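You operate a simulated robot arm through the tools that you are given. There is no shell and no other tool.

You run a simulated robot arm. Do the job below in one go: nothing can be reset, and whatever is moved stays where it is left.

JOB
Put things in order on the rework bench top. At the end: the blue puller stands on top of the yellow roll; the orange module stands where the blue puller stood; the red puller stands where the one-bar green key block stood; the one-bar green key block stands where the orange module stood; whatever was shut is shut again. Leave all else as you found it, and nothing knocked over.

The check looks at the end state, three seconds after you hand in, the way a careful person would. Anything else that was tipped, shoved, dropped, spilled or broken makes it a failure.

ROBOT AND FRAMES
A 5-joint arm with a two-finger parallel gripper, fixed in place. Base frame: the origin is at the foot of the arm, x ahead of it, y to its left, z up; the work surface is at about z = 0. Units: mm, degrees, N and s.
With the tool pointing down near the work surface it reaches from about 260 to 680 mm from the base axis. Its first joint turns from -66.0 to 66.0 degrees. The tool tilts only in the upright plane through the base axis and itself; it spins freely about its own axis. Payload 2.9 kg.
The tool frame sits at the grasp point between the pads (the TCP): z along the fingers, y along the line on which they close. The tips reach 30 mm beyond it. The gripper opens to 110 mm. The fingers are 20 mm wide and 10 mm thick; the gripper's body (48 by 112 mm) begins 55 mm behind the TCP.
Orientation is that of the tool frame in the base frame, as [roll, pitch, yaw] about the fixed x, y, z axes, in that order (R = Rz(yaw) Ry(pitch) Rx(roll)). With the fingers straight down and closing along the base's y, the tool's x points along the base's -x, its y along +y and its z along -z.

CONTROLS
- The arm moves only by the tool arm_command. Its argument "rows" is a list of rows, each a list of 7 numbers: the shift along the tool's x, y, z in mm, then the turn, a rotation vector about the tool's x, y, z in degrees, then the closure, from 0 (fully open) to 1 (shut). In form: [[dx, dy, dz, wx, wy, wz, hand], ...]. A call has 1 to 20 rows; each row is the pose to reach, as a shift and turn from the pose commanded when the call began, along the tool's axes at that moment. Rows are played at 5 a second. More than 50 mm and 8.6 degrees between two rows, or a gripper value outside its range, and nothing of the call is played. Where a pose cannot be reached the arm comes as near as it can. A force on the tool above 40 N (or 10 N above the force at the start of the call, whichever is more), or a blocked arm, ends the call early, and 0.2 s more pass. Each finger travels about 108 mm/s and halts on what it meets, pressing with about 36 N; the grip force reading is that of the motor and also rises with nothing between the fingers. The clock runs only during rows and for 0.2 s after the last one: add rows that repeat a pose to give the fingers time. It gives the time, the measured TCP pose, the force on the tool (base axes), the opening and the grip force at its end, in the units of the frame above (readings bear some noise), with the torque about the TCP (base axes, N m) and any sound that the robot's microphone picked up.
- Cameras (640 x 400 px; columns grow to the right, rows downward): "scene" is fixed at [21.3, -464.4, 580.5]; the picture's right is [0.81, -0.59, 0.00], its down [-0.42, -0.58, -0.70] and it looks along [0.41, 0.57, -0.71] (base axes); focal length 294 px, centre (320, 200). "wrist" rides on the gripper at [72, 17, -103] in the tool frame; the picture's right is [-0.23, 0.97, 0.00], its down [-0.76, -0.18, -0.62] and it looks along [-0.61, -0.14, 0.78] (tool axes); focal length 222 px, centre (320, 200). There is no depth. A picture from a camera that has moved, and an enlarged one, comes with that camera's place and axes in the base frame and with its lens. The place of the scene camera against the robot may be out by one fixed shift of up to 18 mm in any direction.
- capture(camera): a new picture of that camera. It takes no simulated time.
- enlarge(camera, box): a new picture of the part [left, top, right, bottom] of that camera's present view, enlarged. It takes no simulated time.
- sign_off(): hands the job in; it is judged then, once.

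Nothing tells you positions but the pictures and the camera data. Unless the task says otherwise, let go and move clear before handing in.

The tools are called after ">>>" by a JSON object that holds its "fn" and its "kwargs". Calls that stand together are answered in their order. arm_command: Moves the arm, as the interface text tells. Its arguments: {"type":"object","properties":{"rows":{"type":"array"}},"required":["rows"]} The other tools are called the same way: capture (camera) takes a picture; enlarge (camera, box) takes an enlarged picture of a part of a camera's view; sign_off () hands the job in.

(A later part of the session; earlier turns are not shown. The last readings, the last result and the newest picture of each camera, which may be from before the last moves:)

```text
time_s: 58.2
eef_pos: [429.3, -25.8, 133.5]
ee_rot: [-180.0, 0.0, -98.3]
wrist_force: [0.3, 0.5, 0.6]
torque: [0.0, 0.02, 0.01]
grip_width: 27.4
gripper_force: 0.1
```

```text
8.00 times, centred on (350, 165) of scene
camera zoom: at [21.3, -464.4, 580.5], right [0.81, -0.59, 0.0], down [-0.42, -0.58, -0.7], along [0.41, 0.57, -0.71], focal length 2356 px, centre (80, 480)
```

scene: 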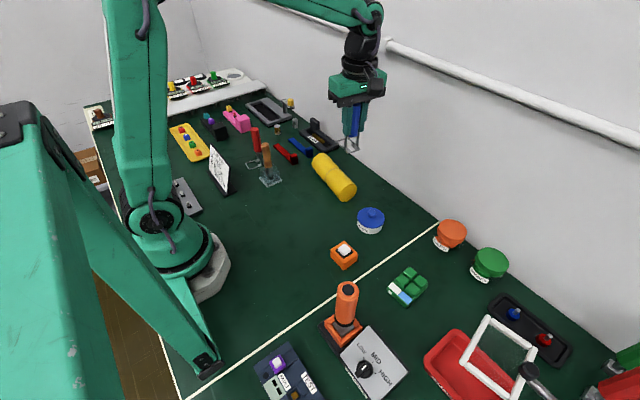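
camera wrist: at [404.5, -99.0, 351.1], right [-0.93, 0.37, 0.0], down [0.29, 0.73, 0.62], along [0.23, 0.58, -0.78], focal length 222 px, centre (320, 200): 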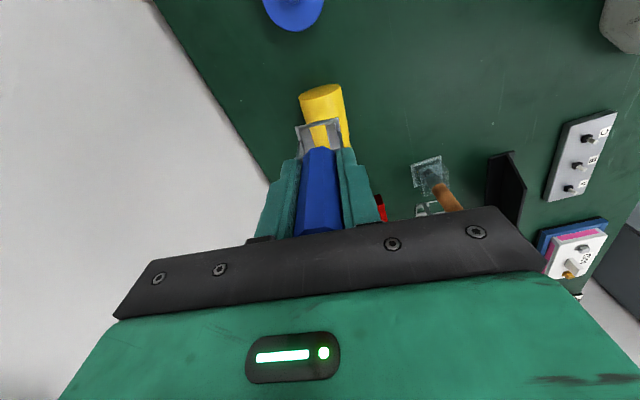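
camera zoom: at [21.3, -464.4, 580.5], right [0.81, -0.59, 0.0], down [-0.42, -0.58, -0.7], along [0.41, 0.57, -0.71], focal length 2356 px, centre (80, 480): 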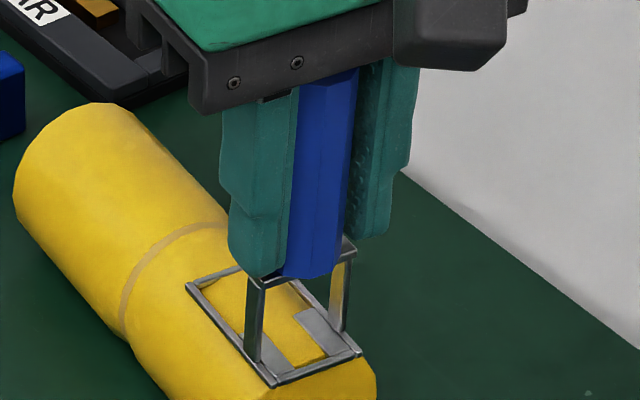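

>>> {"fn": "enlarge", "kwargs": {"camera": "wrist", "box": [250, 60, 390, 240]}}

>>> {"fn": "enlarge", "kwargs": {"camera": "wrist", "box": [290, 140, 370, 215]}}

>>> {"fn": "enlarge", "kwargs": {"camera": "wrist", "box": [290, 95, 370, 150]}}

```text
2.22 times, centred on (320, 150) of wrist
camera zoom: at [404.8, -94.7, 236.3], right [-0.93, 0.37, 0.0], down [0.29, 0.73, 0.62], along [0.23, 0.58, -0.78], focal length 494 px, centre (320, 311)
```

zoom: 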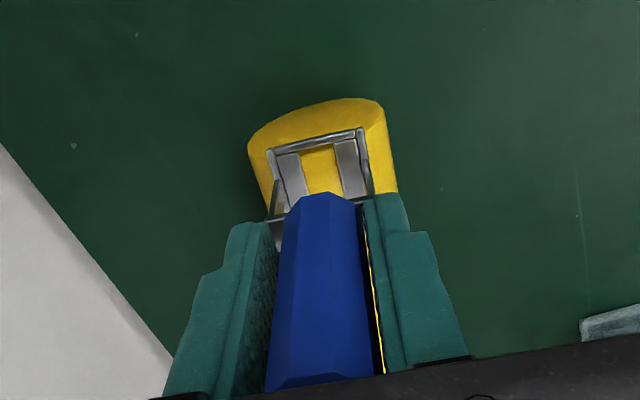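

```text
5.33 times, centred on (330, 178) of wrist
camera zoom: at [404.8, -94.7, 236.3], right [-0.93, 0.37, 0.0], down [0.29, 0.73, 0.62], along [0.23, 0.58, -0.78], focal length 1185 px, centre (267, 320)
```

zoom: 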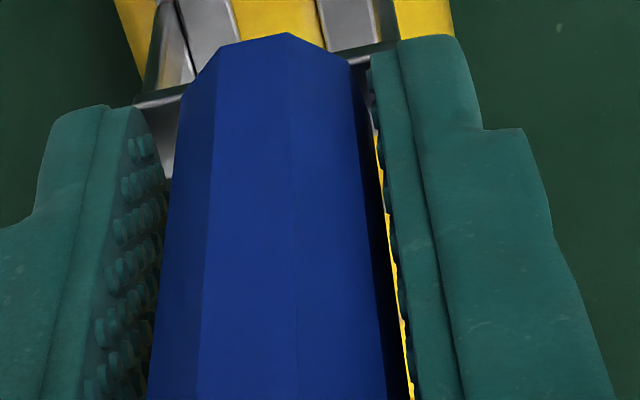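

```text
7.27 times, centred on (330, 122) of wrist
camera zoom: at [404.8, -94.7, 236.3], right [-0.93, 0.37, 0.0], down [0.29, 0.73, 0.62], along [0.23, 0.58, -0.78], focal length 1615 px, centre (247, 764)
```

zoom: 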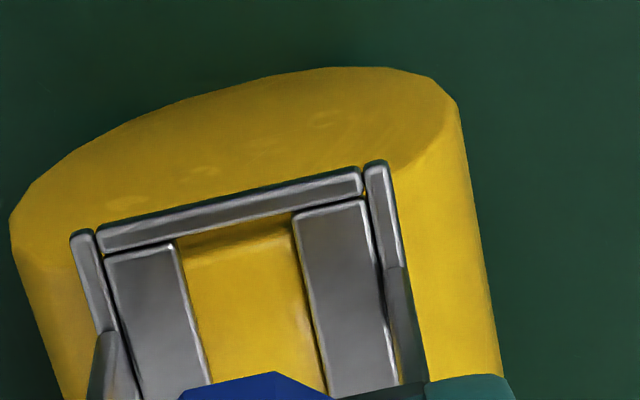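

The image is unchanged after ~2 s and the handle stays roughly centred between the fingers, so it appears to stand on its own. I open a bit more and watch again.

>>> {"fn": "arm_command", "kwargs": {"rows": [[0, 0, 0, 0, 0, 0, 0.73], [0, 0, 0, 0, 0, 0, 0.71], [0, 0, 0, 0, 0, 0, 0.69], [0, 0, 0, 0, 0, 0, 0.67], [0, 0, 0, 0, 0, 0, 0.67], [0, 0, 0, 0, 0, 0, 0.67], [0, 0, 0, 0, 0, 0, 0.67], [0, 0, 0, 0, 0, 0, 0.67]]}}

>>> {"fn": "enlarge", "kwargs": {"camera": "wrist", "box": [250, 60, 390, 240]}}

>>> {"fn": "enlarge", "kwargs": {"camera": "scene", "box": [330, 140, 370, 190]}}

```text
time_s: 60.0
eef_pos: [430.8, -26.1, 134.2]
ee_rot: [-179.9, 0.0, -98.5]
wrist_force: [0.0, -1.2, -0.5]
torque: [0.03, 0.02, 0.01]
grip_width: 36.3
gripper_force: 0.0
```

```text
2.22 times, centred on (320, 150) of wrist
camera zoom: at [404.8, -94.7, 236.3], right [-0.93, 0.37, 0.0], down [0.29, 0.73, 0.62], along [0.23, 0.58, -0.78], focal length 494 px, centre (320, 311)
```

zoom: 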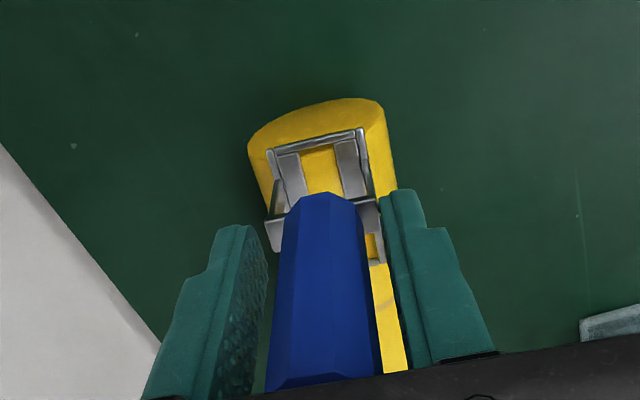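

```text
8.00 times, centred on (350, 165) of scene
camera zoom: at [21.3, -464.4, 580.5], right [0.81, -0.59, 0.0], down [-0.42, -0.58, -0.7], along [0.41, 0.57, -0.71], focal length 2356 px, centre (80, 480)
```

zoom: 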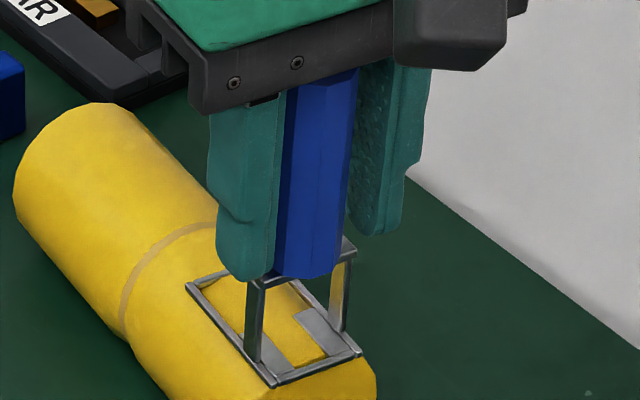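

It stands by itself. I open wider, pause, then rise straight up clear of the handle.

>>> {"fn": "arm_command", "kwargs": {"rows": [[0, 0, 0, 0, 0, 0, 0.62], [0, 0, 0, 0, 0, 0, 0.55], [0, 0, 0, 0, 0, 0, 0.45], [0, 0, 0, 0, 0, 0, 0.45], [0, 0, -10, 0, 0, 0, 0.45], [0, 0, -30, 0, 0, 0, 0.45], [0, 0, -60, 0, 0, 0, 0.45], [0, 0, -95, 0, 0, 0, 0.45], [0, 0, -130, 0, 0, 0, 0.45], [0, 0, -130, 0, 0, 0, 0.45]]}}

>>> {"fn": "capture", "kwargs": {"camera": "wrist"}}

>>> {"fn": "enlarge", "kwargs": {"camera": "scene", "box": [310, 110, 390, 205]}}

```text
time_s: 62.2
eef_pos: [431.4, -25.8, 263.0]
ee_rot: [179.9, 0.0, -98.3]
wrist_force: [0.3, 0.5, 0.3]
torque: [-0.02, 0.02, 0.01]
grip_width: 60.5
gripper_force: 0.1
```

```text
taken
camera wrist: at [405.3, -94.7, 367.1], right [-0.93, 0.37, 0.0], down [0.29, 0.73, 0.62], along [0.23, 0.58, -0.78], focal length 222 px, centre (320, 200)
```

wrist: 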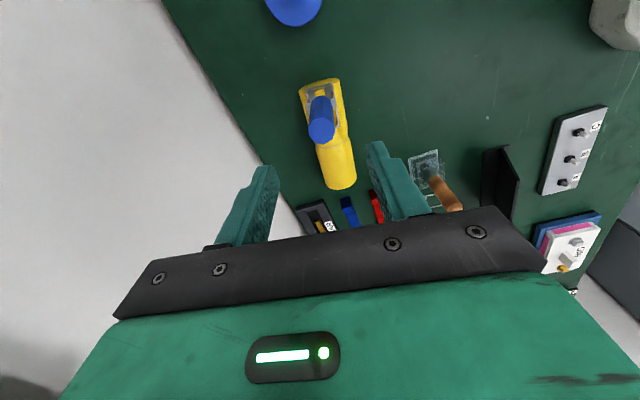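

```text
4.21 times, centred on (350, 158) of scene
camera zoom: at [21.3, -464.4, 580.5], right [0.81, -0.59, 0.0], down [-0.42, -0.58, -0.7], along [0.41, 0.57, -0.71], focal length 1240 px, centre (194, 379)
```

zoom: 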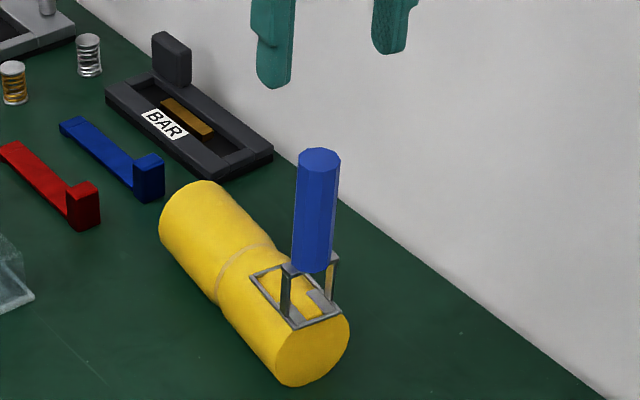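

The blue puller stands freely on the yellow roll, and the roll hasn't moved. Next is the orange module near (302,−172); I move above it for measurement.

>>> {"fn": "arm_command", "kwargs": {"rows": [[14.7, 8.9, 0, 0, 0, 7.4, 0.3], [29.5, 17.9, 0, 0, 0, 14.8, 0.2], [44.2, 26.8, 0, 0, 0, 22.3, 0.1], [59, 35.8, 0, 0, 0, 29.7, 0.1], [73.7, 44.7, 0, 0, 0, 37.1, 0.1], [88.4, 53.7, 0, 0, 0, 44.5, 0.1], [103.2, 62.6, 0, 0, 0, 51.9, 0.1], [117.9, 71.6, 10, 0, 0, 59.3, 0.1], [132.6, 80.5, 20, 0, 0, 66.8, 0.1], [147.4, 89.5, 40, 0, 0, 74.2, 0.1], [162.1, 98.4, 60, 0, 0, 81.6, 0.1], [162.1, 98.4, 75, 0, 0, 81.6, 0.1], [162.1, 98.4, 75, 0, 0, 81.6, 0.1]]}}

>>> {"fn": "capture", "kwargs": {"camera": "wrist"}}

>>> {"fn": "enlarge", "kwargs": {"camera": "wrist", "box": [260, 20, 420, 145]}}

>>> {"fn": "enlarge", "kwargs": {"camera": "scene", "box": [320, 230, 370, 280]}}

```text
time_s: 65.0
eef_pos: [309.0, -173.3, 187.7]
ee_rot: [-180.0, 0.0, 179.9]
wrist_force: [0.6, -0.8, -0.5]
torque: [0.01, 0.0, 0.01]
grip_width: 99.1
gripper_force: 0.1
```

```text
taken
camera wrist: at [237.9, -154.7, 290.8], right [0.23, 0.97, 0.0], down [0.76, -0.18, 0.62], along [0.61, -0.14, -0.78], focal length 222 px, centre (320, 200)
```

wrist: 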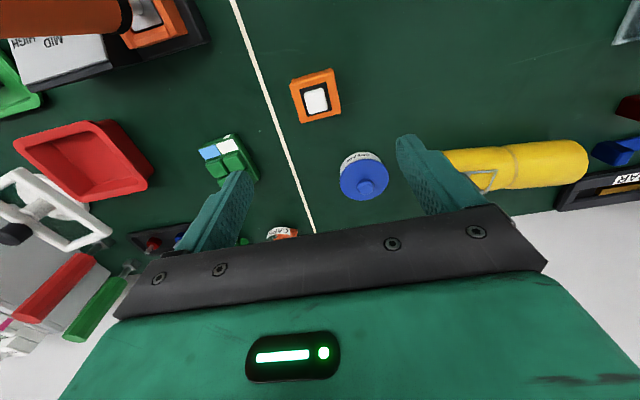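

```text
3.20 times, centred on (340, 82) of wrist
camera zoom: at [237.9, -154.7, 290.8], right [0.23, 0.97, 0.0], down [0.76, -0.18, 0.62], along [0.61, -0.14, -0.78], focal length 711 px, centre (256, 576)
```

zoom: 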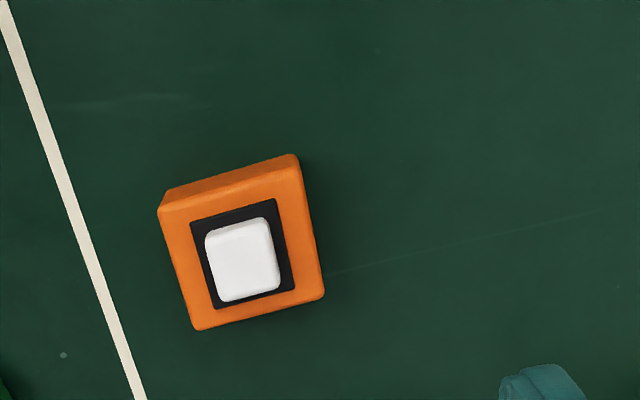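

```text
8.00 times, centred on (345, 255) of scene
camera zoom: at [21.3, -464.4, 580.5], right [0.81, -0.59, 0.0], down [-0.42, -0.58, -0.7], along [0.41, 0.57, -0.71], focal length 2356 px, centre (120, -240)
```

zoom: 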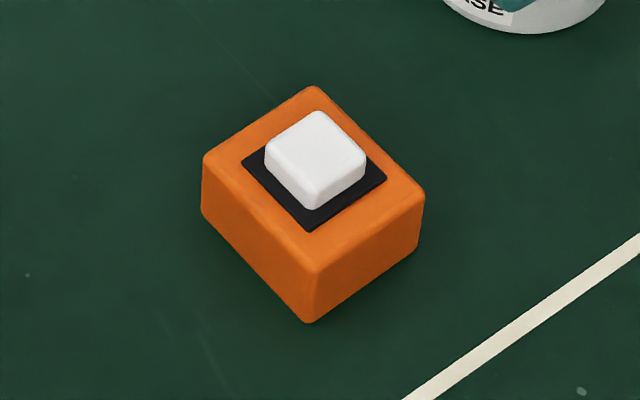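

The orange module measures about 41 × 48 × 32 mm, centred near (300.6,−174), turned by about 2°. I go down in two stages, with the fingers closing along y.

>>> {"fn": "arm_command", "kwargs": {"rows": [[4, -0.4, 20, 0, 0, -1.8, 0.2], [8.4, -0.7, 50, 0, 0, -1.8, 0.25], [8.4, -0.7, 85, 0, 0, -1.8, 0.25], [8.4, -0.7, 105, 0, 0, -1.8, 0.25], [8.4, -0.7, 105, 0, 0, -1.8, 0.25]]}}

>>> {"fn": "enlarge", "kwargs": {"camera": "wrist", "box": [220, 60, 440, 220]}}

>>> {"fn": "enlarge", "kwargs": {"camera": "scene", "box": [300, 210, 390, 290]}}

```text
time_s: 66.2
eef_pos: [301.2, -173.6, 83.2]
ee_rot: [180.0, 0.0, -178.0]
wrist_force: [0.1, -0.8, 0.1]
torque: [0.01, -0.02, -0.01]
grip_width: 82.4
gripper_force: 0.2
```

```text
2.50 times, centred on (330, 140) of wrist
camera zoom: at [229.1, -158.4, 186.0], right [0.2, 0.98, 0.0], down [0.77, -0.15, 0.62], along [0.61, -0.12, -0.78], focal length 555 px, centre (295, 350)
```

zoom: 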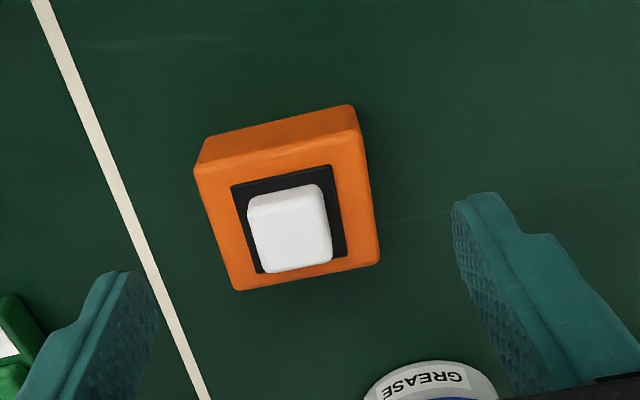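

```text
5.00 times, centred on (345, 250) of scene
camera zoom: at [21.3, -464.4, 580.5], right [0.81, -0.59, 0.0], down [-0.42, -0.58, -0.7], along [0.41, 0.57, -0.71], focal length 1473 px, centre (195, -50)
```

zoom: 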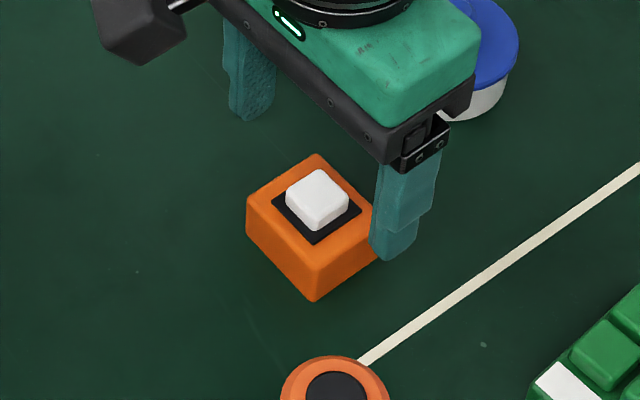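

The module is centred between the fingers within a millimetre. I descend and grip.

>>> {"fn": "arm_command", "kwargs": {"rows": [[0.8, 0, 25, 0, 0, 0, 0.25], [0.8, 0, 40, 0, 0, 0, 0.25], [0.8, 0, 47, 0, 0, 0, 0.25], [0.8, 0, 47, 0, 0, 0, 0.4], [0.8, 0, 47, 0, 0, 0, 0.55], [0.8, 0, 47, 0, 0, 0, 0.7], [0.8, 0, 47, 0, 0, 0, 0.7], [0.8, 0, 47, 0, 0, 0, 0.7]]}}

>>> {"fn": "enlarge", "kwargs": {"camera": "scene", "box": [300, 210, 390, 290]}}

```text
time_s: 68.0
eef_pos: [300.5, -173.7, 36.2]
ee_rot: [180.0, 0.0, -178.1]
wrist_force: [-0.5, 0.0, 0.3]
torque: [-0.01, -0.02, 0.01]
grip_width: 49.0
gripper_force: 36.6
```

```text
5.00 times, centred on (345, 250) of scene
camera zoom: at [21.3, -464.4, 580.5], right [0.81, -0.59, 0.0], down [-0.42, -0.58, -0.7], along [0.41, 0.57, -0.71], focal length 1473 px, centre (195, -50)
```

zoom: 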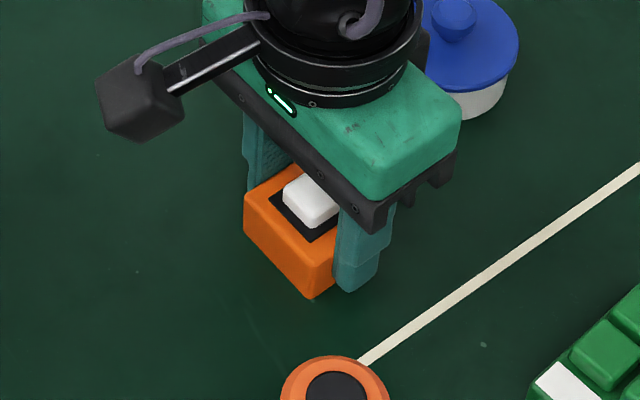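

Gripped at 49 mm. I lift the module high and carry it left toward the blue puller's old spot (~(296,350)).

>>> {"fn": "arm_command", "kwargs": {"rows": [[0, 0, -10, 0, 0, 0, 0.7], [0, 0, -45, 0, 0, 0, 0.7], [0, 0, -90, 0, 0, 0, 0.7], [0, 0, -135, 0, 0, 0, 0.7], [0, 0, -175, 0, 0, 0, 0.7], [-1, 40, -205, 0, 0, 0, 0.7], [-2, 85, -205, 0, 0, 0, 0.7], [-3, 130, -205, 0, 0, 0, 0.7], [-4.5, 175, -205, 0, 0, 0, 0.7], [-6, 220, -205, 0, 0, 0, 0.7], [-7, 265, -205, 0, 0, 0, 0.7], [-8.5, 310, -205, 0, 0, 0, 0.7], [-9.5, 355, -205, 0, 0, 0, 0.7], [-10.5, 400, -205, 0, 0, 0, 0.7], [-12, 445, -205, 0, 0, 0, 0.7], [-13, 490, -205, 0, 0, 0, 0.7], [-13.8, 523.5, -205, 0, 0, 0, 0.7], [-13.8, 523.5, -205, 0, 0, 0, 0.7]]}}

>>> {"fn": "capture", "kwargs": {"camera": "wrist"}}

>>> {"fn": "capture", "kwargs": {"camera": "scene"}}

```text
time_s: 71.8
eef_pos: [297.2, 351.0, 240.3]
ee_rot: [-180.0, 0.0, -178.1]
wrist_force: [0.3, -0.4, -1.0]
torque: [0.01, 0.02, 0.01]
grip_width: 49.1
gripper_force: 35.9
```

```text
taken
camera wrist: at [226.3, 366.0, 344.7], right [0.2, 0.98, 0.0], down [0.77, -0.15, 0.62], along [0.61, -0.12, -0.78], focal length 222 px, centre (320, 200)
```

wrist: 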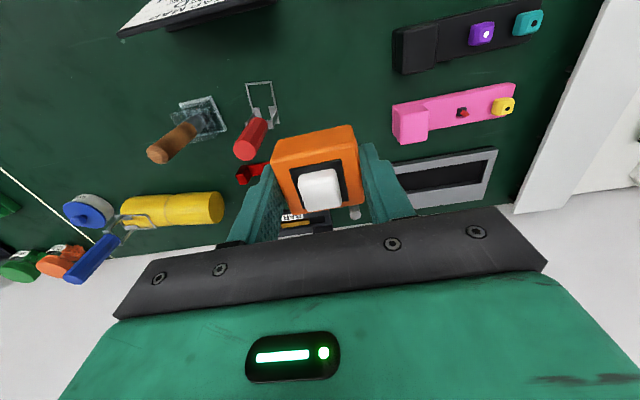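

```text
taken
```

scene: 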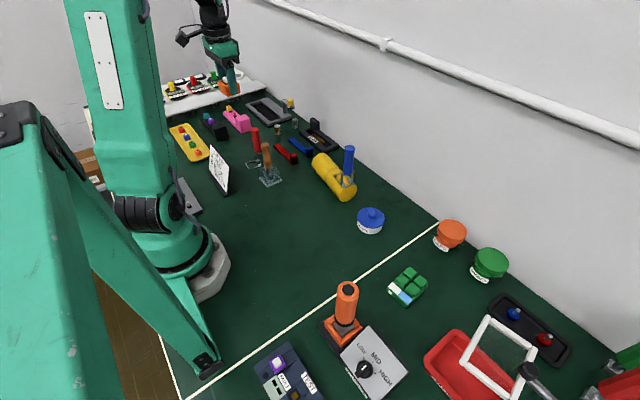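

Everything else is undisturbed and the spot below is clear (red handle at ≈(315,269), 13+ mm from the gripper body). I lower the module.

>>> {"fn": "arm_command", "kwargs": {"rows": [[0, 0, 45, 0, 0, 0, 0.7], [0, 0, 90, 0, 0, 0, 0.7], [0, 0, 130, 0, 0, 0, 0.7], [0, 0, 165, 0, 0, 0, 0.7], [0, 0, 185, 0, 0, 0, 0.7], [0, 0, 196, 0, 0, 0, 0.7], [0, 0, 200, 0, 0, 0, 0.7], [0, 0, 200, 0, 0, 0, 0.7]]}}

>>> {"fn": "arm_command", "kwargs": {"rows": [[0, 0, 1, 0, 0, 0, 0.7], [0, 0, 1.8, 0, 0, 0, 0.7], [0, 0, 1.8, 0, 0, 0, 0.7]]}}

```text
time_s: 73.6
eef_pos: [298.5, 350.1, 40.5]
ee_rot: [179.9, 0.0, -178.1]
wrist_force: [-0.1, 0.0, -0.3]
torque: [-0.01, 0.04, 0.05]
grip_width: 49.1
gripper_force: 35.9
```

```text
time_s: 74.4
eef_pos: [298.1, 351.1, 39.8]
ee_rot: [-180.0, -0.1, -178.2]
wrist_force: [-0.6, -0.6, -1.0]
torque: [0.04, 0.03, 0.01]
grip_width: 49.1
gripper_force: 35.9
```

>>> {"fn": "arm_command", "kwargs": {"rows": [[0, 0, 0.5, 0, 0, 0, 0.7], [0, 0, 1.2, 0, 0, 0, 0.7], [0, 0, 1.2, 0, 0, 0, 0.7]]}}

>>> {"fn": "arm_command", "kwargs": {"rows": [[0, 0, 0.4, 0, 0, 0, 0.7], [0, 0, 0.8, 0, 0, 0, 0.7], [0, 0, 0.8, 0, 0, 0, 0.7]]}}

```text
time_s: 75.2
eef_pos: [297.6, 351.4, 37.0]
ee_rot: [-180.0, 0.0, -178.2]
wrist_force: [0.6, 0.4, -0.8]
torque: [0.0, 0.01, 0.0]
grip_width: 49.1
gripper_force: 35.7
```

```text
time_s: 76.0
eef_pos: [297.5, 350.2, 36.6]
ee_rot: [180.0, -0.1, -178.2]
wrist_force: [0.5, 0.3, -1.7]
torque: [-0.02, -0.01, -0.01]
grip_width: 49.0
gripper_force: 35.9
```

Still hanging free; slightly lower.

>>> {"fn": "arm_command", "kwargs": {"rows": [[0, 0, 0.3, 0, 0, 0, 0.7], [0, 0, 0.5, 0, 0, 0, 0.7], [0, 0, 0.5, 0, 0, 0, 0.7]]}}

>>> {"fn": "arm_command", "kwargs": {"rows": [[0, 0, 0.3, 0, 0, 0, 0.7], [0, 0, 0.4, 0, 0, 0, 0.7], [0, 0, 0.4, 0, 0, 0, 0.7]]}}

```text
time_s: 76.8
eef_pos: [297.9, 350.3, 35.5]
ee_rot: [180.0, 0.0, -178.2]
wrist_force: [-0.5, 0.5, 0.0]
torque: [0.0, 0.0, -0.02]
grip_width: 49.1
gripper_force: 35.8
```

```text
time_s: 77.6
eef_pos: [297.8, 350.3, 35.9]
ee_rot: [179.9, 0.0, -178.1]
wrist_force: [-0.1, 0.4, -1.9]
torque: [0.0, -0.02, -0.02]
grip_width: 48.8
gripper_force: 36.1
```

>>> {"fn": "arm_command", "kwargs": {"rows": [[0, 0, 0.3, 0, 0, 0, 0.7], [0, 0, 0.5, 0, 0, 0, 0.7], [0, 0, 0.5, 0, 0, 0, 0.7]]}}

```text
time_s: 78.4
eef_pos: [296.6, 350.6, 35.4]
ee_rot: [180.0, -0.1, -178.1]
wrist_force: [-3.4, -1.7, 5.8]
torque: [-0.09, 0.04, 0.03]
grip_width: 48.8
gripper_force: 36.2
```

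Light contact with the table (5.8 N). I open the fingers and rise straight up, then check.

>>> {"fn": "arm_command", "kwargs": {"rows": [[0, 0, -0.3, 0, 0, 0, 0.62], [0, 0, -0.3, 0, 0, 0, 0.52], [0, 0, -0.3, 0, 0, 0, 0.45], [0, 0, -0.3, 0, 0, 0, 0.45], [0, 0, -20, 0, 0, 0, 0.45], [0, 0, -55, 0, 0, 0, 0.45], [0, 0, -100, 0, 0, 0, 0.45], [0, 0, -145, 0, 0, 0, 0.45], [0, 0, -165, 0, 0, 0, 0.45], [0, 0, -165, 0, 0, 0, 0.45]]}}

>>> {"fn": "capture", "kwargs": {"camera": "wrist"}}

>>> {"fn": "enlarge", "kwargs": {"camera": "wrist", "box": [220, 20, 420, 145]}}

>>> {"fn": "enlarge", "kwargs": {"camera": "scene", "box": [200, 90, 370, 205]}}

```text
time_s: 80.6
eef_pos: [297.2, 350.2, 201.8]
ee_rot: [179.9, 0.1, -178.2]
wrist_force: [0.0, -0.4, -0.1]
torque: [0.01, -0.01, 0.0]
grip_width: 60.5
gripper_force: 0.0
```

```text
taken
camera wrist: at [225.7, 366.2, 304.6], right [0.2, 0.98, 0.0], down [0.77, -0.15, 0.62], along [0.61, -0.12, -0.78], focal length 222 px, centre (320, 200)
```

wrist: 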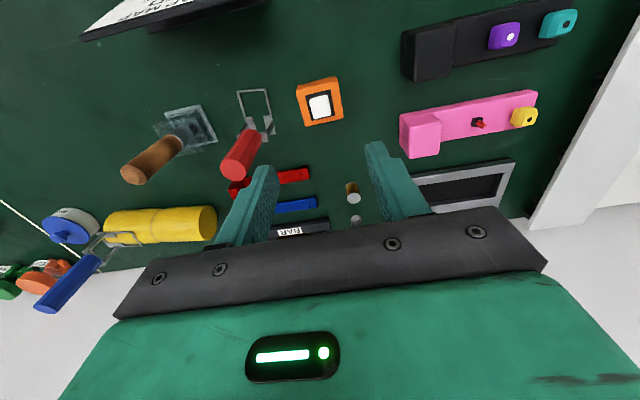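

```text
3.20 times, centred on (320, 82) of wrist
camera zoom: at [225.7, 366.2, 304.6], right [0.2, 0.98, 0.0], down [0.77, -0.15, 0.62], along [0.61, -0.12, -0.78], focal length 711 px, centre (320, 576)
```

zoom: 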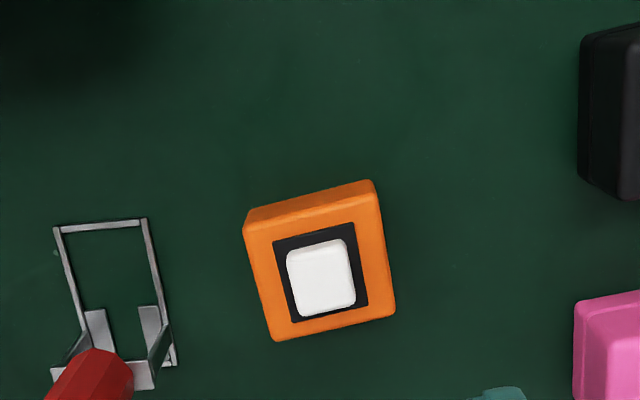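

```text
3.48 times, centred on (285, 148) of scene
camera zoom: at [21.3, -464.4, 580.5], right [0.81, -0.59, 0.0], down [-0.42, -0.58, -0.7], along [0.41, 0.57, -0.71], focal length 1024 px, centre (442, 383)
```

zoom: 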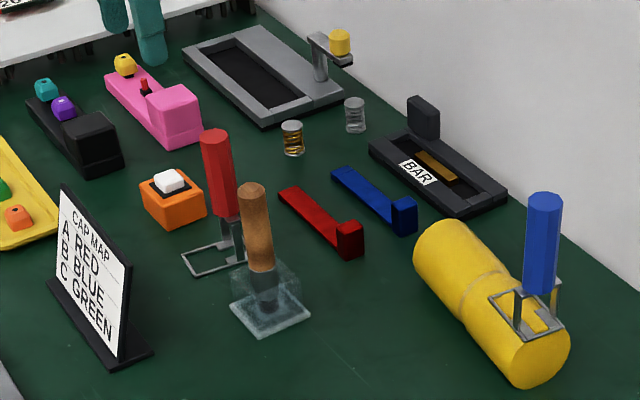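

The orange module stands at the blue puller's old spot; the blue puller remains steady on the roll. Next I go over the green key block near (361,−310) to measure it.

>>> {"fn": "arm_command", "kwargs": {"rows": [[0, 0, -40, 0, 0, 0, 0.3], [1.5, -45, -45, 0, 0, 0, 0.2], [3, -90, -45, 0, 0, 0, 0.1], [4.5, -135, -45, 0, 0, 0, 0.1], [6, -180, -45, 0, 0, 0, 0.1], [7.5, -225, -45, 0, 0, 0, 0.1], [9, -270, -45, 0, 0, 0, 0.1], [10.5, -315, -45, 0, 0, 0, 0.1], [12, -360, -45, 0, 0, 0, 0.1], [8, -405, -45, 0, 0, 0, 0.1], [0, -450, -45, 0, 0, 0, 0.1], [-8, -495, -45, 0, 0, 0, 0.1], [-18, -540, -45, 0, 0, 0, 0.1], [-28, -583, -45, 0, 0, 0, 0.1], [-38, -625, -40, 0, 0, 0, 0.1], [-46, -662, -20, 0, 0, 0, 0.1], [-46, -662, 10, 0, 0, 0, 0.1], [-46, -662, 10, 0, 0, 0, 0.1]]}}

>>> {"fn": "capture", "kwargs": {"camera": "wrist"}}

>>> {"fn": "enlarge", "kwargs": {"camera": "wrist", "box": [240, 20, 440, 145]}}

```text
time_s: 84.4
eef_pos: [364.1, -308.7, 190.8]
ee_rot: [180.0, 0.1, -178.2]
wrist_force: [0.7, -0.8, -0.1]
torque: [0.03, 0.01, -0.01]
grip_width: 99.1
gripper_force: 0.0
```

```text
taken
camera wrist: at [293.3, -293.5, 293.9], right [0.2, 0.98, 0.0], down [0.77, -0.15, 0.62], along [0.61, -0.12, -0.78], focal length 222 px, centre (320, 200)
```

wrist: 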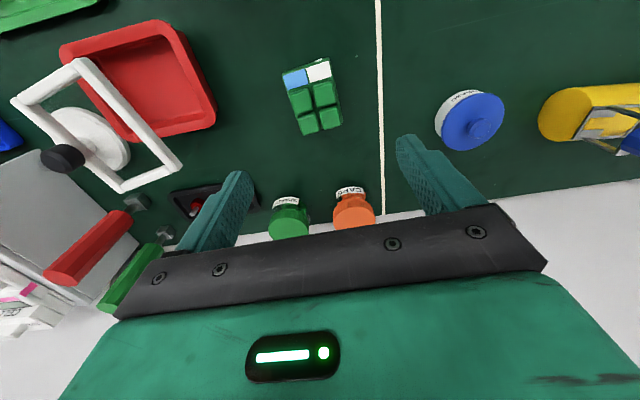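

```text
3.20 times, centred on (340, 82) of wrist
camera zoom: at [293.3, -293.5, 293.9], right [0.2, 0.98, 0.0], down [0.77, -0.15, 0.62], along [0.61, -0.12, -0.78], focal length 711 px, centre (256, 576)
```

zoom: 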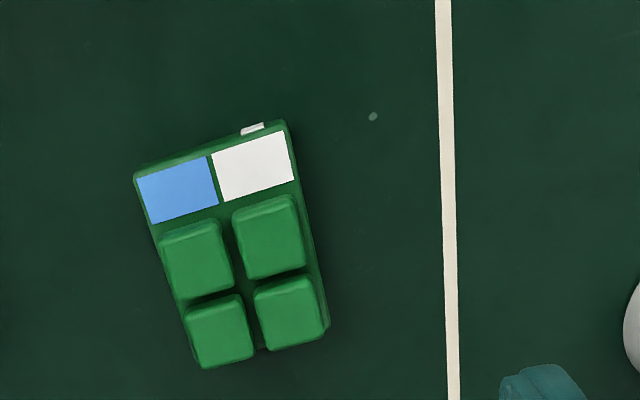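

The green block measures about 67 × 53 mm, centred near (361,−314), turned ~3.5°. I align and descend partway for a second check.

>>> {"fn": "arm_command", "kwargs": {"rows": [[3, -5, 30, 0, 0, -1.7, 0.15], [3.1, -5.3, 65, 0, 0, -1.7, 0.2], [3.1, -5.3, 95, 0, 0, -1.7, 0.2], [3.1, -5.3, 105, 0, 0, -1.7, 0.2], [3.1, -5.3, 105, 0, 0, -1.7, 0.2]]}}

>>> {"fn": "enlarge", "kwargs": {"camera": "wrist", "box": [200, 50, 440, 220]}}

>>> {"fn": "enlarge", "kwargs": {"camera": "scene", "box": [360, 240, 460, 320]}}

```text
time_s: 85.6
eef_pos: [362.2, -314.6, 85.6]
ee_rot: [-179.9, 0.0, -176.4]
wrist_force: [-0.3, -0.3, -0.1]
torque: [0.01, 0.01, 0.0]
grip_width: 87.8
gripper_force: 0.1
```

```text
2.35 times, centred on (320, 135) of wrist
camera zoom: at [289.8, -301.8, 188.6], right [0.17, 0.99, 0.0], down [0.77, -0.13, 0.62], along [0.61, -0.1, -0.78], focal length 523 px, centre (320, 353)
```

zoom: 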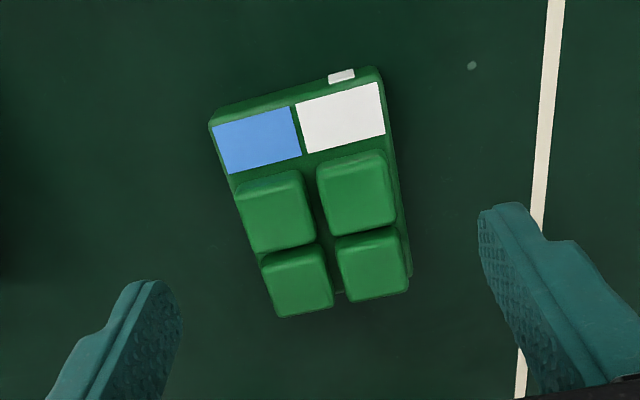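

```text
5.00 times, centred on (410, 280) of scene
camera zoom: at [21.3, -464.4, 580.5], right [0.81, -0.59, 0.0], down [-0.42, -0.58, -0.7], along [0.41, 0.57, -0.71], focal length 1473 px, centre (-130, -200)
```

zoom: 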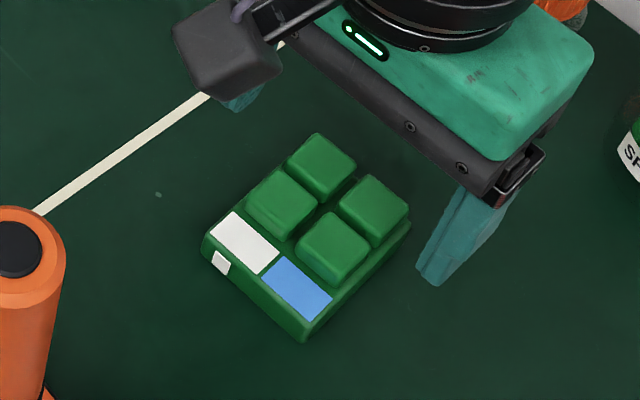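

The block is well centred between the fingers. I descend to grip the body low on its sides.

>>> {"fn": "arm_command", "kwargs": {"rows": [[-0.8, 0, 25, 0, 0, 0, 0.2], [-0.8, 0, 42, 0, 0, 0, 0.2], [-0.8, 0, 51.5, 0, 0, 0, 0.2], [-0.8, 0, 51.5, 0, 0, 0, 0.35], [-0.8, 0, 51.5, 0, 0, 0, 0.5], [-0.8, 0, 51.5, 0, 0, 0, 0.65], [-0.8, 0, 51.5, 0, 0, 0, 0.65], [-0.8, 0, 51.5, 0, 0, 0, 0.65]]}}

>>> {"fn": "enlarge", "kwargs": {"camera": "scene", "box": [360, 240, 460, 320]}}

>>> {"fn": "enlarge", "kwargs": {"camera": "wrist", "box": [220, 60, 420, 220]}}

```text
time_s: 87.4
eef_pos: [362.0, -315.4, 34.7]
ee_rot: [-180.0, 0.1, -176.6]
wrist_force: [0.6, -0.1, 0.5]
torque: [0.0, -0.01, 0.03]
grip_width: 54.8
gripper_force: 36.0
```

```text
5.00 times, centred on (410, 280) of scene
camera zoom: at [21.3, -464.4, 580.5], right [0.81, -0.59, 0.0], down [-0.42, -0.58, -0.7], along [0.41, 0.57, -0.71], focal length 1473 px, centre (-130, -200)
```

zoom: 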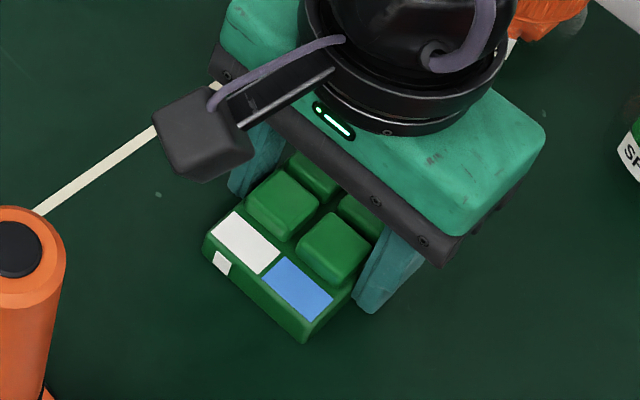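

```text
2.50 times, centred on (320, 140) of wrist
camera zoom: at [290.7, -301.9, 137.6], right [0.17, 0.99, 0.0], down [0.77, -0.13, 0.62], along [0.61, -0.1, -0.78], focal length 555 px, centre (320, 350)
```

zoom: 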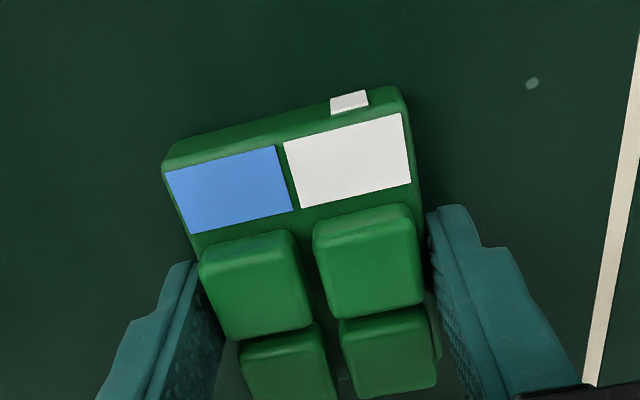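

The green block is gripped at 54.8 mm (block centre ≈(362,−315)). I lift it and carry it to the orange module's old spot at (300.3,−173.6).

>>> {"fn": "arm_command", "kwargs": {"rows": [[0, 0, -8, 0, 0, 0, 0.65], [0, 0, -40, 0, 0, 0, 0.65], [0, 0, -80, 0, 0, 0, 0.65], [0, 0, -110, 0, 0, 0, 0.65], [10.7, 29, -110, 0, 0, 0, 0.65], [21.3, 58, -110, 0, 0, 0, 0.65], [32, 87, -110, 0, 0, 0, 0.65], [42.6, 116, -110, 0, 0, 0, 0.65], [53.3, 144.7, -110, 0, 0, 0, 0.65], [53.3, 144.7, -110, 0, 0, 0, 0.65], [53.3, 144.7, -75, 0, 0, 0, 0.65], [53.3, 144.7, -40, 0, 0, 0, 0.65], [53.3, 144.7, -15, 0, 0, 0, 0.65], [53.3, 144.7, -5, 0, 0, 0, 0.65], [53.3, 144.7, -5, 0, 0, 0, 0.65]]}}

>>> {"fn": "capture", "kwargs": {"camera": "scene"}}

>>> {"fn": "capture", "kwargs": {"camera": "wrist"}}

```text
time_s: 90.6
eef_pos: [301.7, -172.7, 39.9]
ee_rot: [180.0, -0.1, -176.6]
wrist_force: [0.2, 0.3, -0.9]
torque: [0.02, -0.04, -0.03]
grip_width: 55.0
gripper_force: 35.9
```

```text
taken
```

scene: 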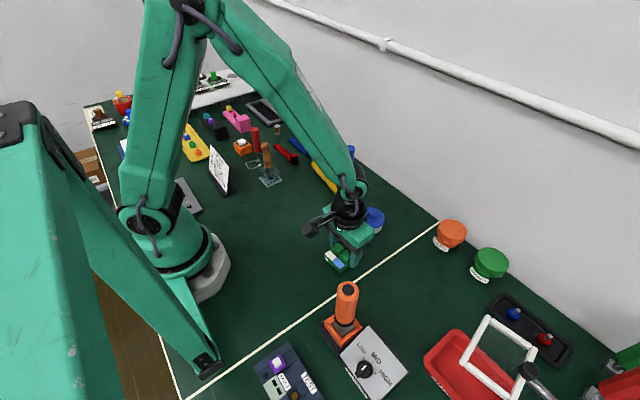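

```text
taken
camera wrist: at [229.1, -160.4, 142.7], right [0.17, 0.99, 0.0], down [0.77, -0.13, 0.62], along [0.61, -0.1, -0.78], focal length 222 px, centre (320, 200)
```

wrist: 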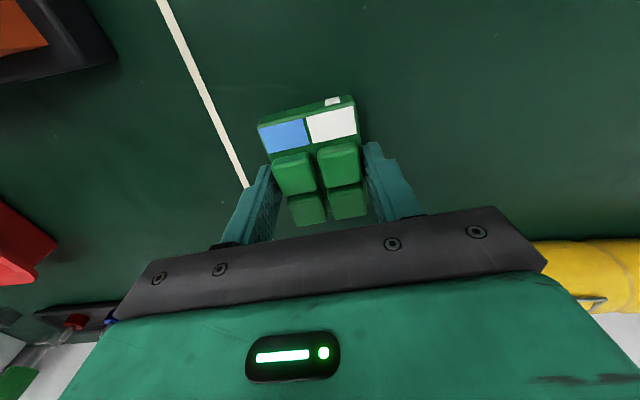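

The block hangs just above its target. I lower the last millimetres in small steps.

>>> {"fn": "arm_command", "kwargs": {"rows": [[0.8, -0.6, 2, 0, 0, 0, 0.65], [0.8, -0.6, 4, 0, 0, 0, 0.65], [0.8, -0.6, 4, 0, 0, 0, 0.65]]}}

>>> {"fn": "arm_command", "kwargs": {"rows": [[0, 0, 0.4, 0, 0, 0, 0.65], [0, 0, 0.8, 0, 0, 0, 0.65], [0, 0, 0.8, 0, 0, 0, 0.65]]}}

```text
time_s: 91.4
eef_pos: [299.2, -175.3, 35.3]
ee_rot: [-180.0, 0.1, -176.5]
wrist_force: [0.1, -0.6, -0.3]
torque: [0.0, 0.02, -0.05]
grip_width: 54.9
gripper_force: 35.8
```

```text
time_s: 92.2
eef_pos: [300.7, -174.8, 35.3]
ee_rot: [180.0, 0.1, -176.4]
wrist_force: [0.4, 0.1, 0.3]
torque: [0.01, -0.03, 0.04]
grip_width: 54.7
gripper_force: 36.3
```

>>> {"fn": "arm_command", "kwargs": {"rows": [[0, 0, 0.3, 0, 0, 0, 0.65], [0, 0, 0.6, 0, 0, 0, 0.65], [0, 0, 0.6, 0, 0, 0, 0.65]]}}

```text
time_s: 93.0
eef_pos: [298.8, -175.8, 34.3]
ee_rot: [180.0, 0.0, -176.5]
wrist_force: [-0.9, 0.5, 3.0]
torque: [0.05, 0.08, 0.01]
grip_width: 54.9
gripper_force: 36.3
```

The green block has touched down (3 N). I open the fingers and rise clear.

>>> {"fn": "arm_command", "kwargs": {"rows": [[0, 0, 0, 0, 0, 0, 0.55], [0, 0, 0, 0, 0, 0, 0.45], [0, 0, 0, 0, 0, 0, 0.35], [0, 0, 0, 0, 0, 0, 0.35], [0, 0, -15, 0, 0, 0, 0.35], [0, 0, -50, 0, 0, 0, 0.35], [0, 0, -95, 0, 0, 0, 0.35], [0, 0, -140, 0, 0, 0, 0.35], [0, 0, -165, 0, 0, 0, 0.35], [0, 0, -165, 0, 0, 0, 0.35]]}}

>>> {"fn": "enlarge", "kwargs": {"camera": "wrist", "box": [220, 20, 420, 145]}}

>>> {"fn": "enlarge", "kwargs": {"camera": "scene", "box": [290, 130, 430, 300]}}

```text
time_s: 95.2
eef_pos: [298.3, -175.0, 199.5]
ee_rot: [-180.0, 0.0, -176.6]
wrist_force: [0.1, -0.2, 0.5]
torque: [0.01, 0.0, 0.03]
grip_width: 71.5
gripper_force: 0.0
```

```text
3.20 times, centred on (320, 82) of wrist
camera zoom: at [226.7, -161.3, 303.0], right [0.17, 0.99, 0.0], down [0.77, -0.13, 0.62], along [0.61, -0.1, -0.78], focal length 711 px, centre (320, 576)
```

zoom: 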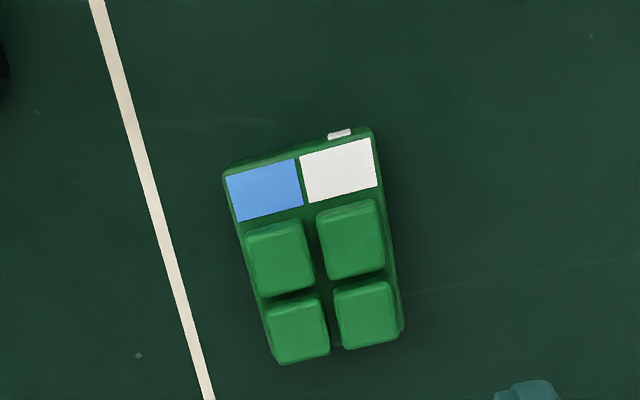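

```text
2.35 times, centred on (360, 215) of scene
camera zoom: at [21.2, -464.4, 580.5], right [0.81, -0.59, 0.0], down [-0.42, -0.58, -0.7], along [0.41, 0.57, -0.71], focal length 693 px, centre (226, 165)
```

zoom: 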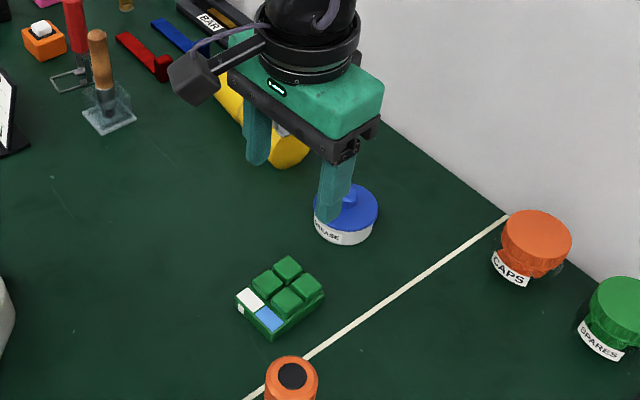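

The green block sits at the orange module's old place (centre ≈(300,−174)). Now I go for the red puller, whose handle is near (315,269), passing high over the brush.

>>> {"fn": "arm_command", "kwargs": {"rows": [[0, 0, -30, 0, 0, 0, 0.35], [-4, 40, -40, 0, 0, 0, 0.35], [-8, 80, -40, 0, 0, 0, 0.35], [-12, 120, -40, 0, 0, 0, 0.35], [-16, 160, -40, 0, 0, 0, 0.35], [-20, 200, -40, 0, 0, 0, 0.35], [-24, 240, -40, 0, 0, 0, 0.35], [-28, 280, -40, 0, 0, 1, 0.35], [-32, 320, -40, 0, 0, 2, 0.35], [-36, 360, -40, 0, 0, 3, 0.35], [-40, 400, -40, 0, 0, 3.4, 0.35], [-44, 441, -30, 0, 0, 3.4, 0.35], [-44, 441, 0, 0, 0, 3.4, 0.35], [-44, 441, 0, 0, 0, 3.4, 0.35]]}}

>>> {"fn": "capture", "kwargs": {"camera": "wrist"}}

>>> {"fn": "enlarge", "kwargs": {"camera": "wrist", "box": [240, 30, 400, 160]}}

>>> {"fn": "enlarge", "kwargs": {"camera": "scene", "box": [215, 100, 375, 205]}}

```text
time_s: 98.2
eef_pos: [315.6, 269.3, 198.8]
ee_rot: [-179.9, 0.1, -179.9]
wrist_force: [0.2, 0.1, -0.4]
torque: [0.03, 0.01, -0.03]
grip_width: 71.4
gripper_force: 0.1
```

```text
taken
camera wrist: at [244.8, 286.8, 301.7], right [0.23, 0.97, 0.0], down [0.76, -0.18, 0.62], along [0.61, -0.14, -0.78], focal length 222 px, centre (320, 200)
```

wrist: 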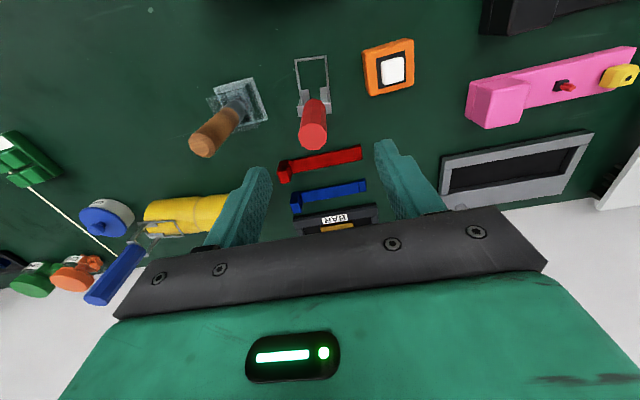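

```text
3.08 times, centred on (320, 95) of wrist
camera zoom: at [244.8, 286.8, 301.7], right [0.23, 0.97, 0.0], down [0.76, -0.18, 0.62], along [0.61, -0.14, -0.78], focal length 684 px, centre (320, 523)
```

zoom: 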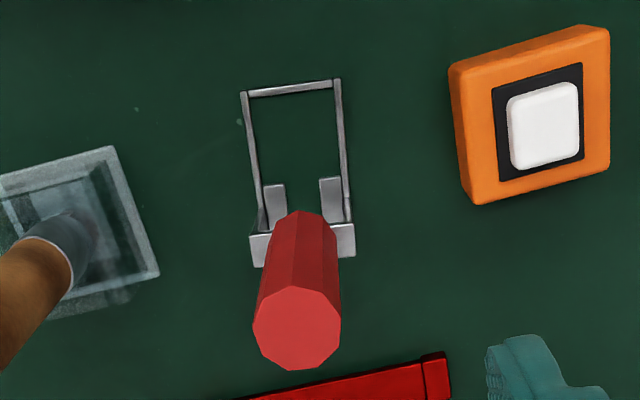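

```text
3.81 times, centred on (295, 152) of scene
camera zoom: at [21.3, -464.4, 580.5], right [0.81, -0.59, 0.0], down [-0.42, -0.58, -0.7], along [0.41, 0.57, -0.71], focal length 1122 px, centre (415, 381)
```

zoom: 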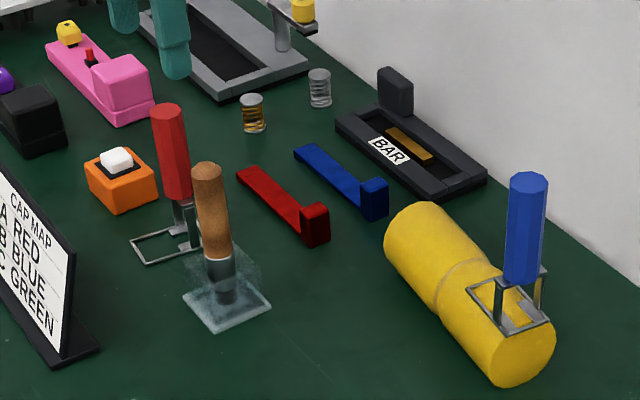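

The red puller's handle is near (315,264), its frame turned about −6°. I align above it and check before descending.

>>> {"fn": "arm_command", "kwargs": {"rows": [[0.8, -5, 15, 0, 0, 3, 0.42], [0.8, -5, 35, 0, 0, 6.3, 0.45], [0.8, -5, 45, 0, 0, 6.3, 0.45], [0.8, -5, 45, 0, 0, 6.3, 0.45]]}}

>>> {"fn": "capture", "kwargs": {"camera": "wrist"}}

>>> {"fn": "enlarge", "kwargs": {"camera": "wrist", "box": [230, 40, 410, 200]}}

>>> {"fn": "enlarge", "kwargs": {"camera": "scene", "box": [215, 90, 315, 190]}}

```text
time_s: 99.2
eef_pos: [315.1, 263.3, 153.1]
ee_rot: [-180.0, 0.0, 173.8]
wrist_force: [0.1, -0.4, -0.3]
torque: [-0.01, 0.0, -0.05]
grip_width: 60.4
gripper_force: 0.1
```

```text
taken
camera wrist: at [246.8, 288.9, 257.0], right [0.33, 0.94, 0.0], down [0.74, -0.26, 0.62], along [0.59, -0.21, -0.78], focal length 222 px, centre (320, 200)
```

wrist: 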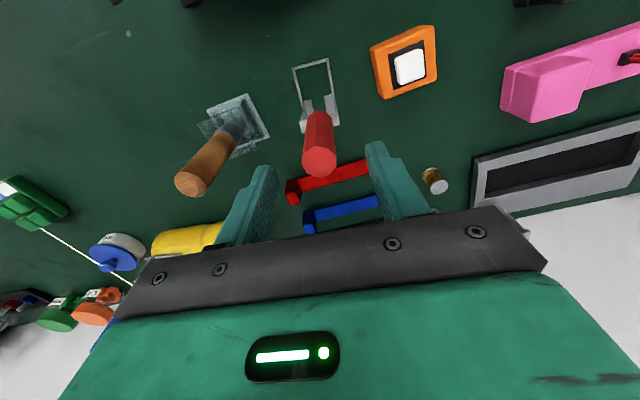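

```text
2.50 times, centred on (320, 120) of wrist
camera zoom: at [246.8, 288.9, 257.0], right [0.33, 0.94, 0.0], down [0.74, -0.26, 0.62], along [0.59, -0.21, -0.78], focal length 555 px, centre (320, 400)
```

zoom: 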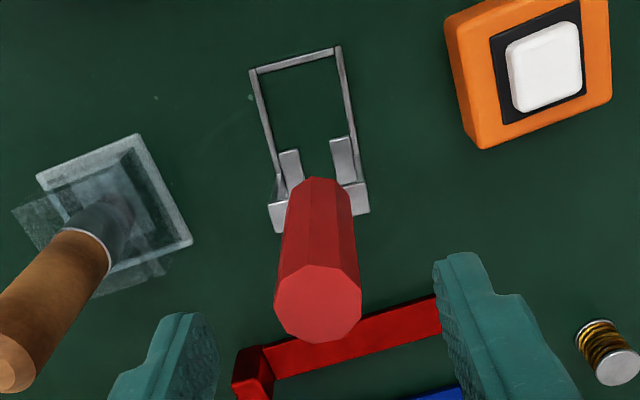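

```text
4.00 times, centred on (265, 140) of scene
camera zoom: at [21.3, -464.4, 580.5], right [0.81, -0.59, 0.0], down [-0.42, -0.58, -0.7], along [0.41, 0.57, -0.71], focal length 1178 px, centre (540, 440)
```

zoom: 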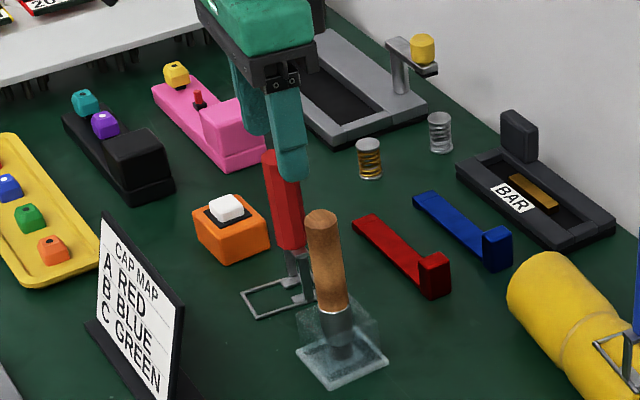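

The handle is centred between the fingers (≈(316.4,264.8), top z≈120). I descend and grip at z≈78.

>>> {"fn": "arm_command", "kwargs": {"rows": [[-1, 1.3, 25, 0, 0, 0, 0.45], [-1, 1.3, 50, 0, 0, 0, 0.45], [-1, 1.3, 68, 0, 0, 0, 0.45], [-1, 1.3, 75, 0, 0, 0, 0.45], [-1, 1.3, 75, 0, 0, 0, 0.55], [-1, 1.3, 75, 0, 0, 0, 0.7], [-1, 1.3, 75, 0, 0, 0, 0.82], [-1, 1.3, 75, 0, 0, 0, 0.9], [-1, 1.3, 75, 0, 0, 0, 0.9], [-1, 1.3, 75, 0, 0, 0, 0.9]]}}

>>> {"fn": "enlarge", "kwargs": {"camera": "wrist", "box": [250, 70, 390, 200]}}

>>> {"fn": "enlarge", "kwargs": {"camera": "scene", "box": [215, 90, 315, 190]}}

```text
time_s: 101.4
eef_pos: [315.9, 264.4, 78.9]
ee_rot: [180.0, 0.0, 173.8]
wrist_force: [1.6, 2.2, 1.6]
torque: [0.08, -0.07, 0.03]
grip_width: 23.5
gripper_force: 35.9
```

```text
3.08 times, centred on (320, 135) of wrist
camera zoom: at [248.2, 290.2, 181.8], right [0.33, 0.94, 0.0], down [0.74, -0.26, 0.62], along [0.59, -0.21, -0.78], focal length 684 px, centre (320, 400)
```

zoom: 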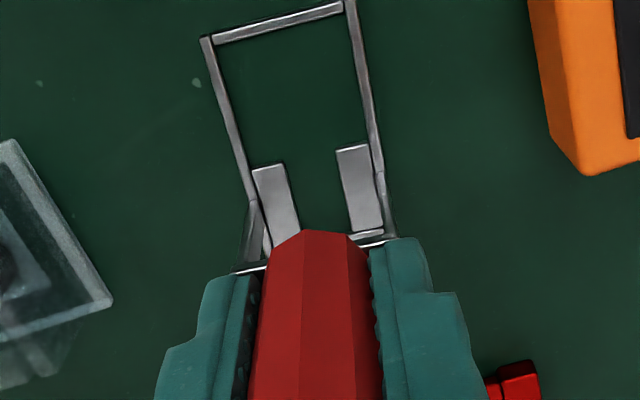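

```text
4.00 times, centred on (265, 140) of scene
camera zoom: at [21.3, -464.4, 580.5], right [0.81, -0.59, 0.0], down [-0.42, -0.58, -0.7], along [0.41, 0.57, -0.71], focal length 1178 px, centre (540, 440)
```

zoom: 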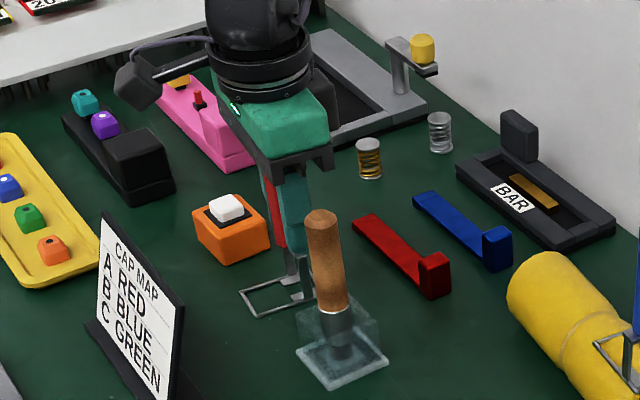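

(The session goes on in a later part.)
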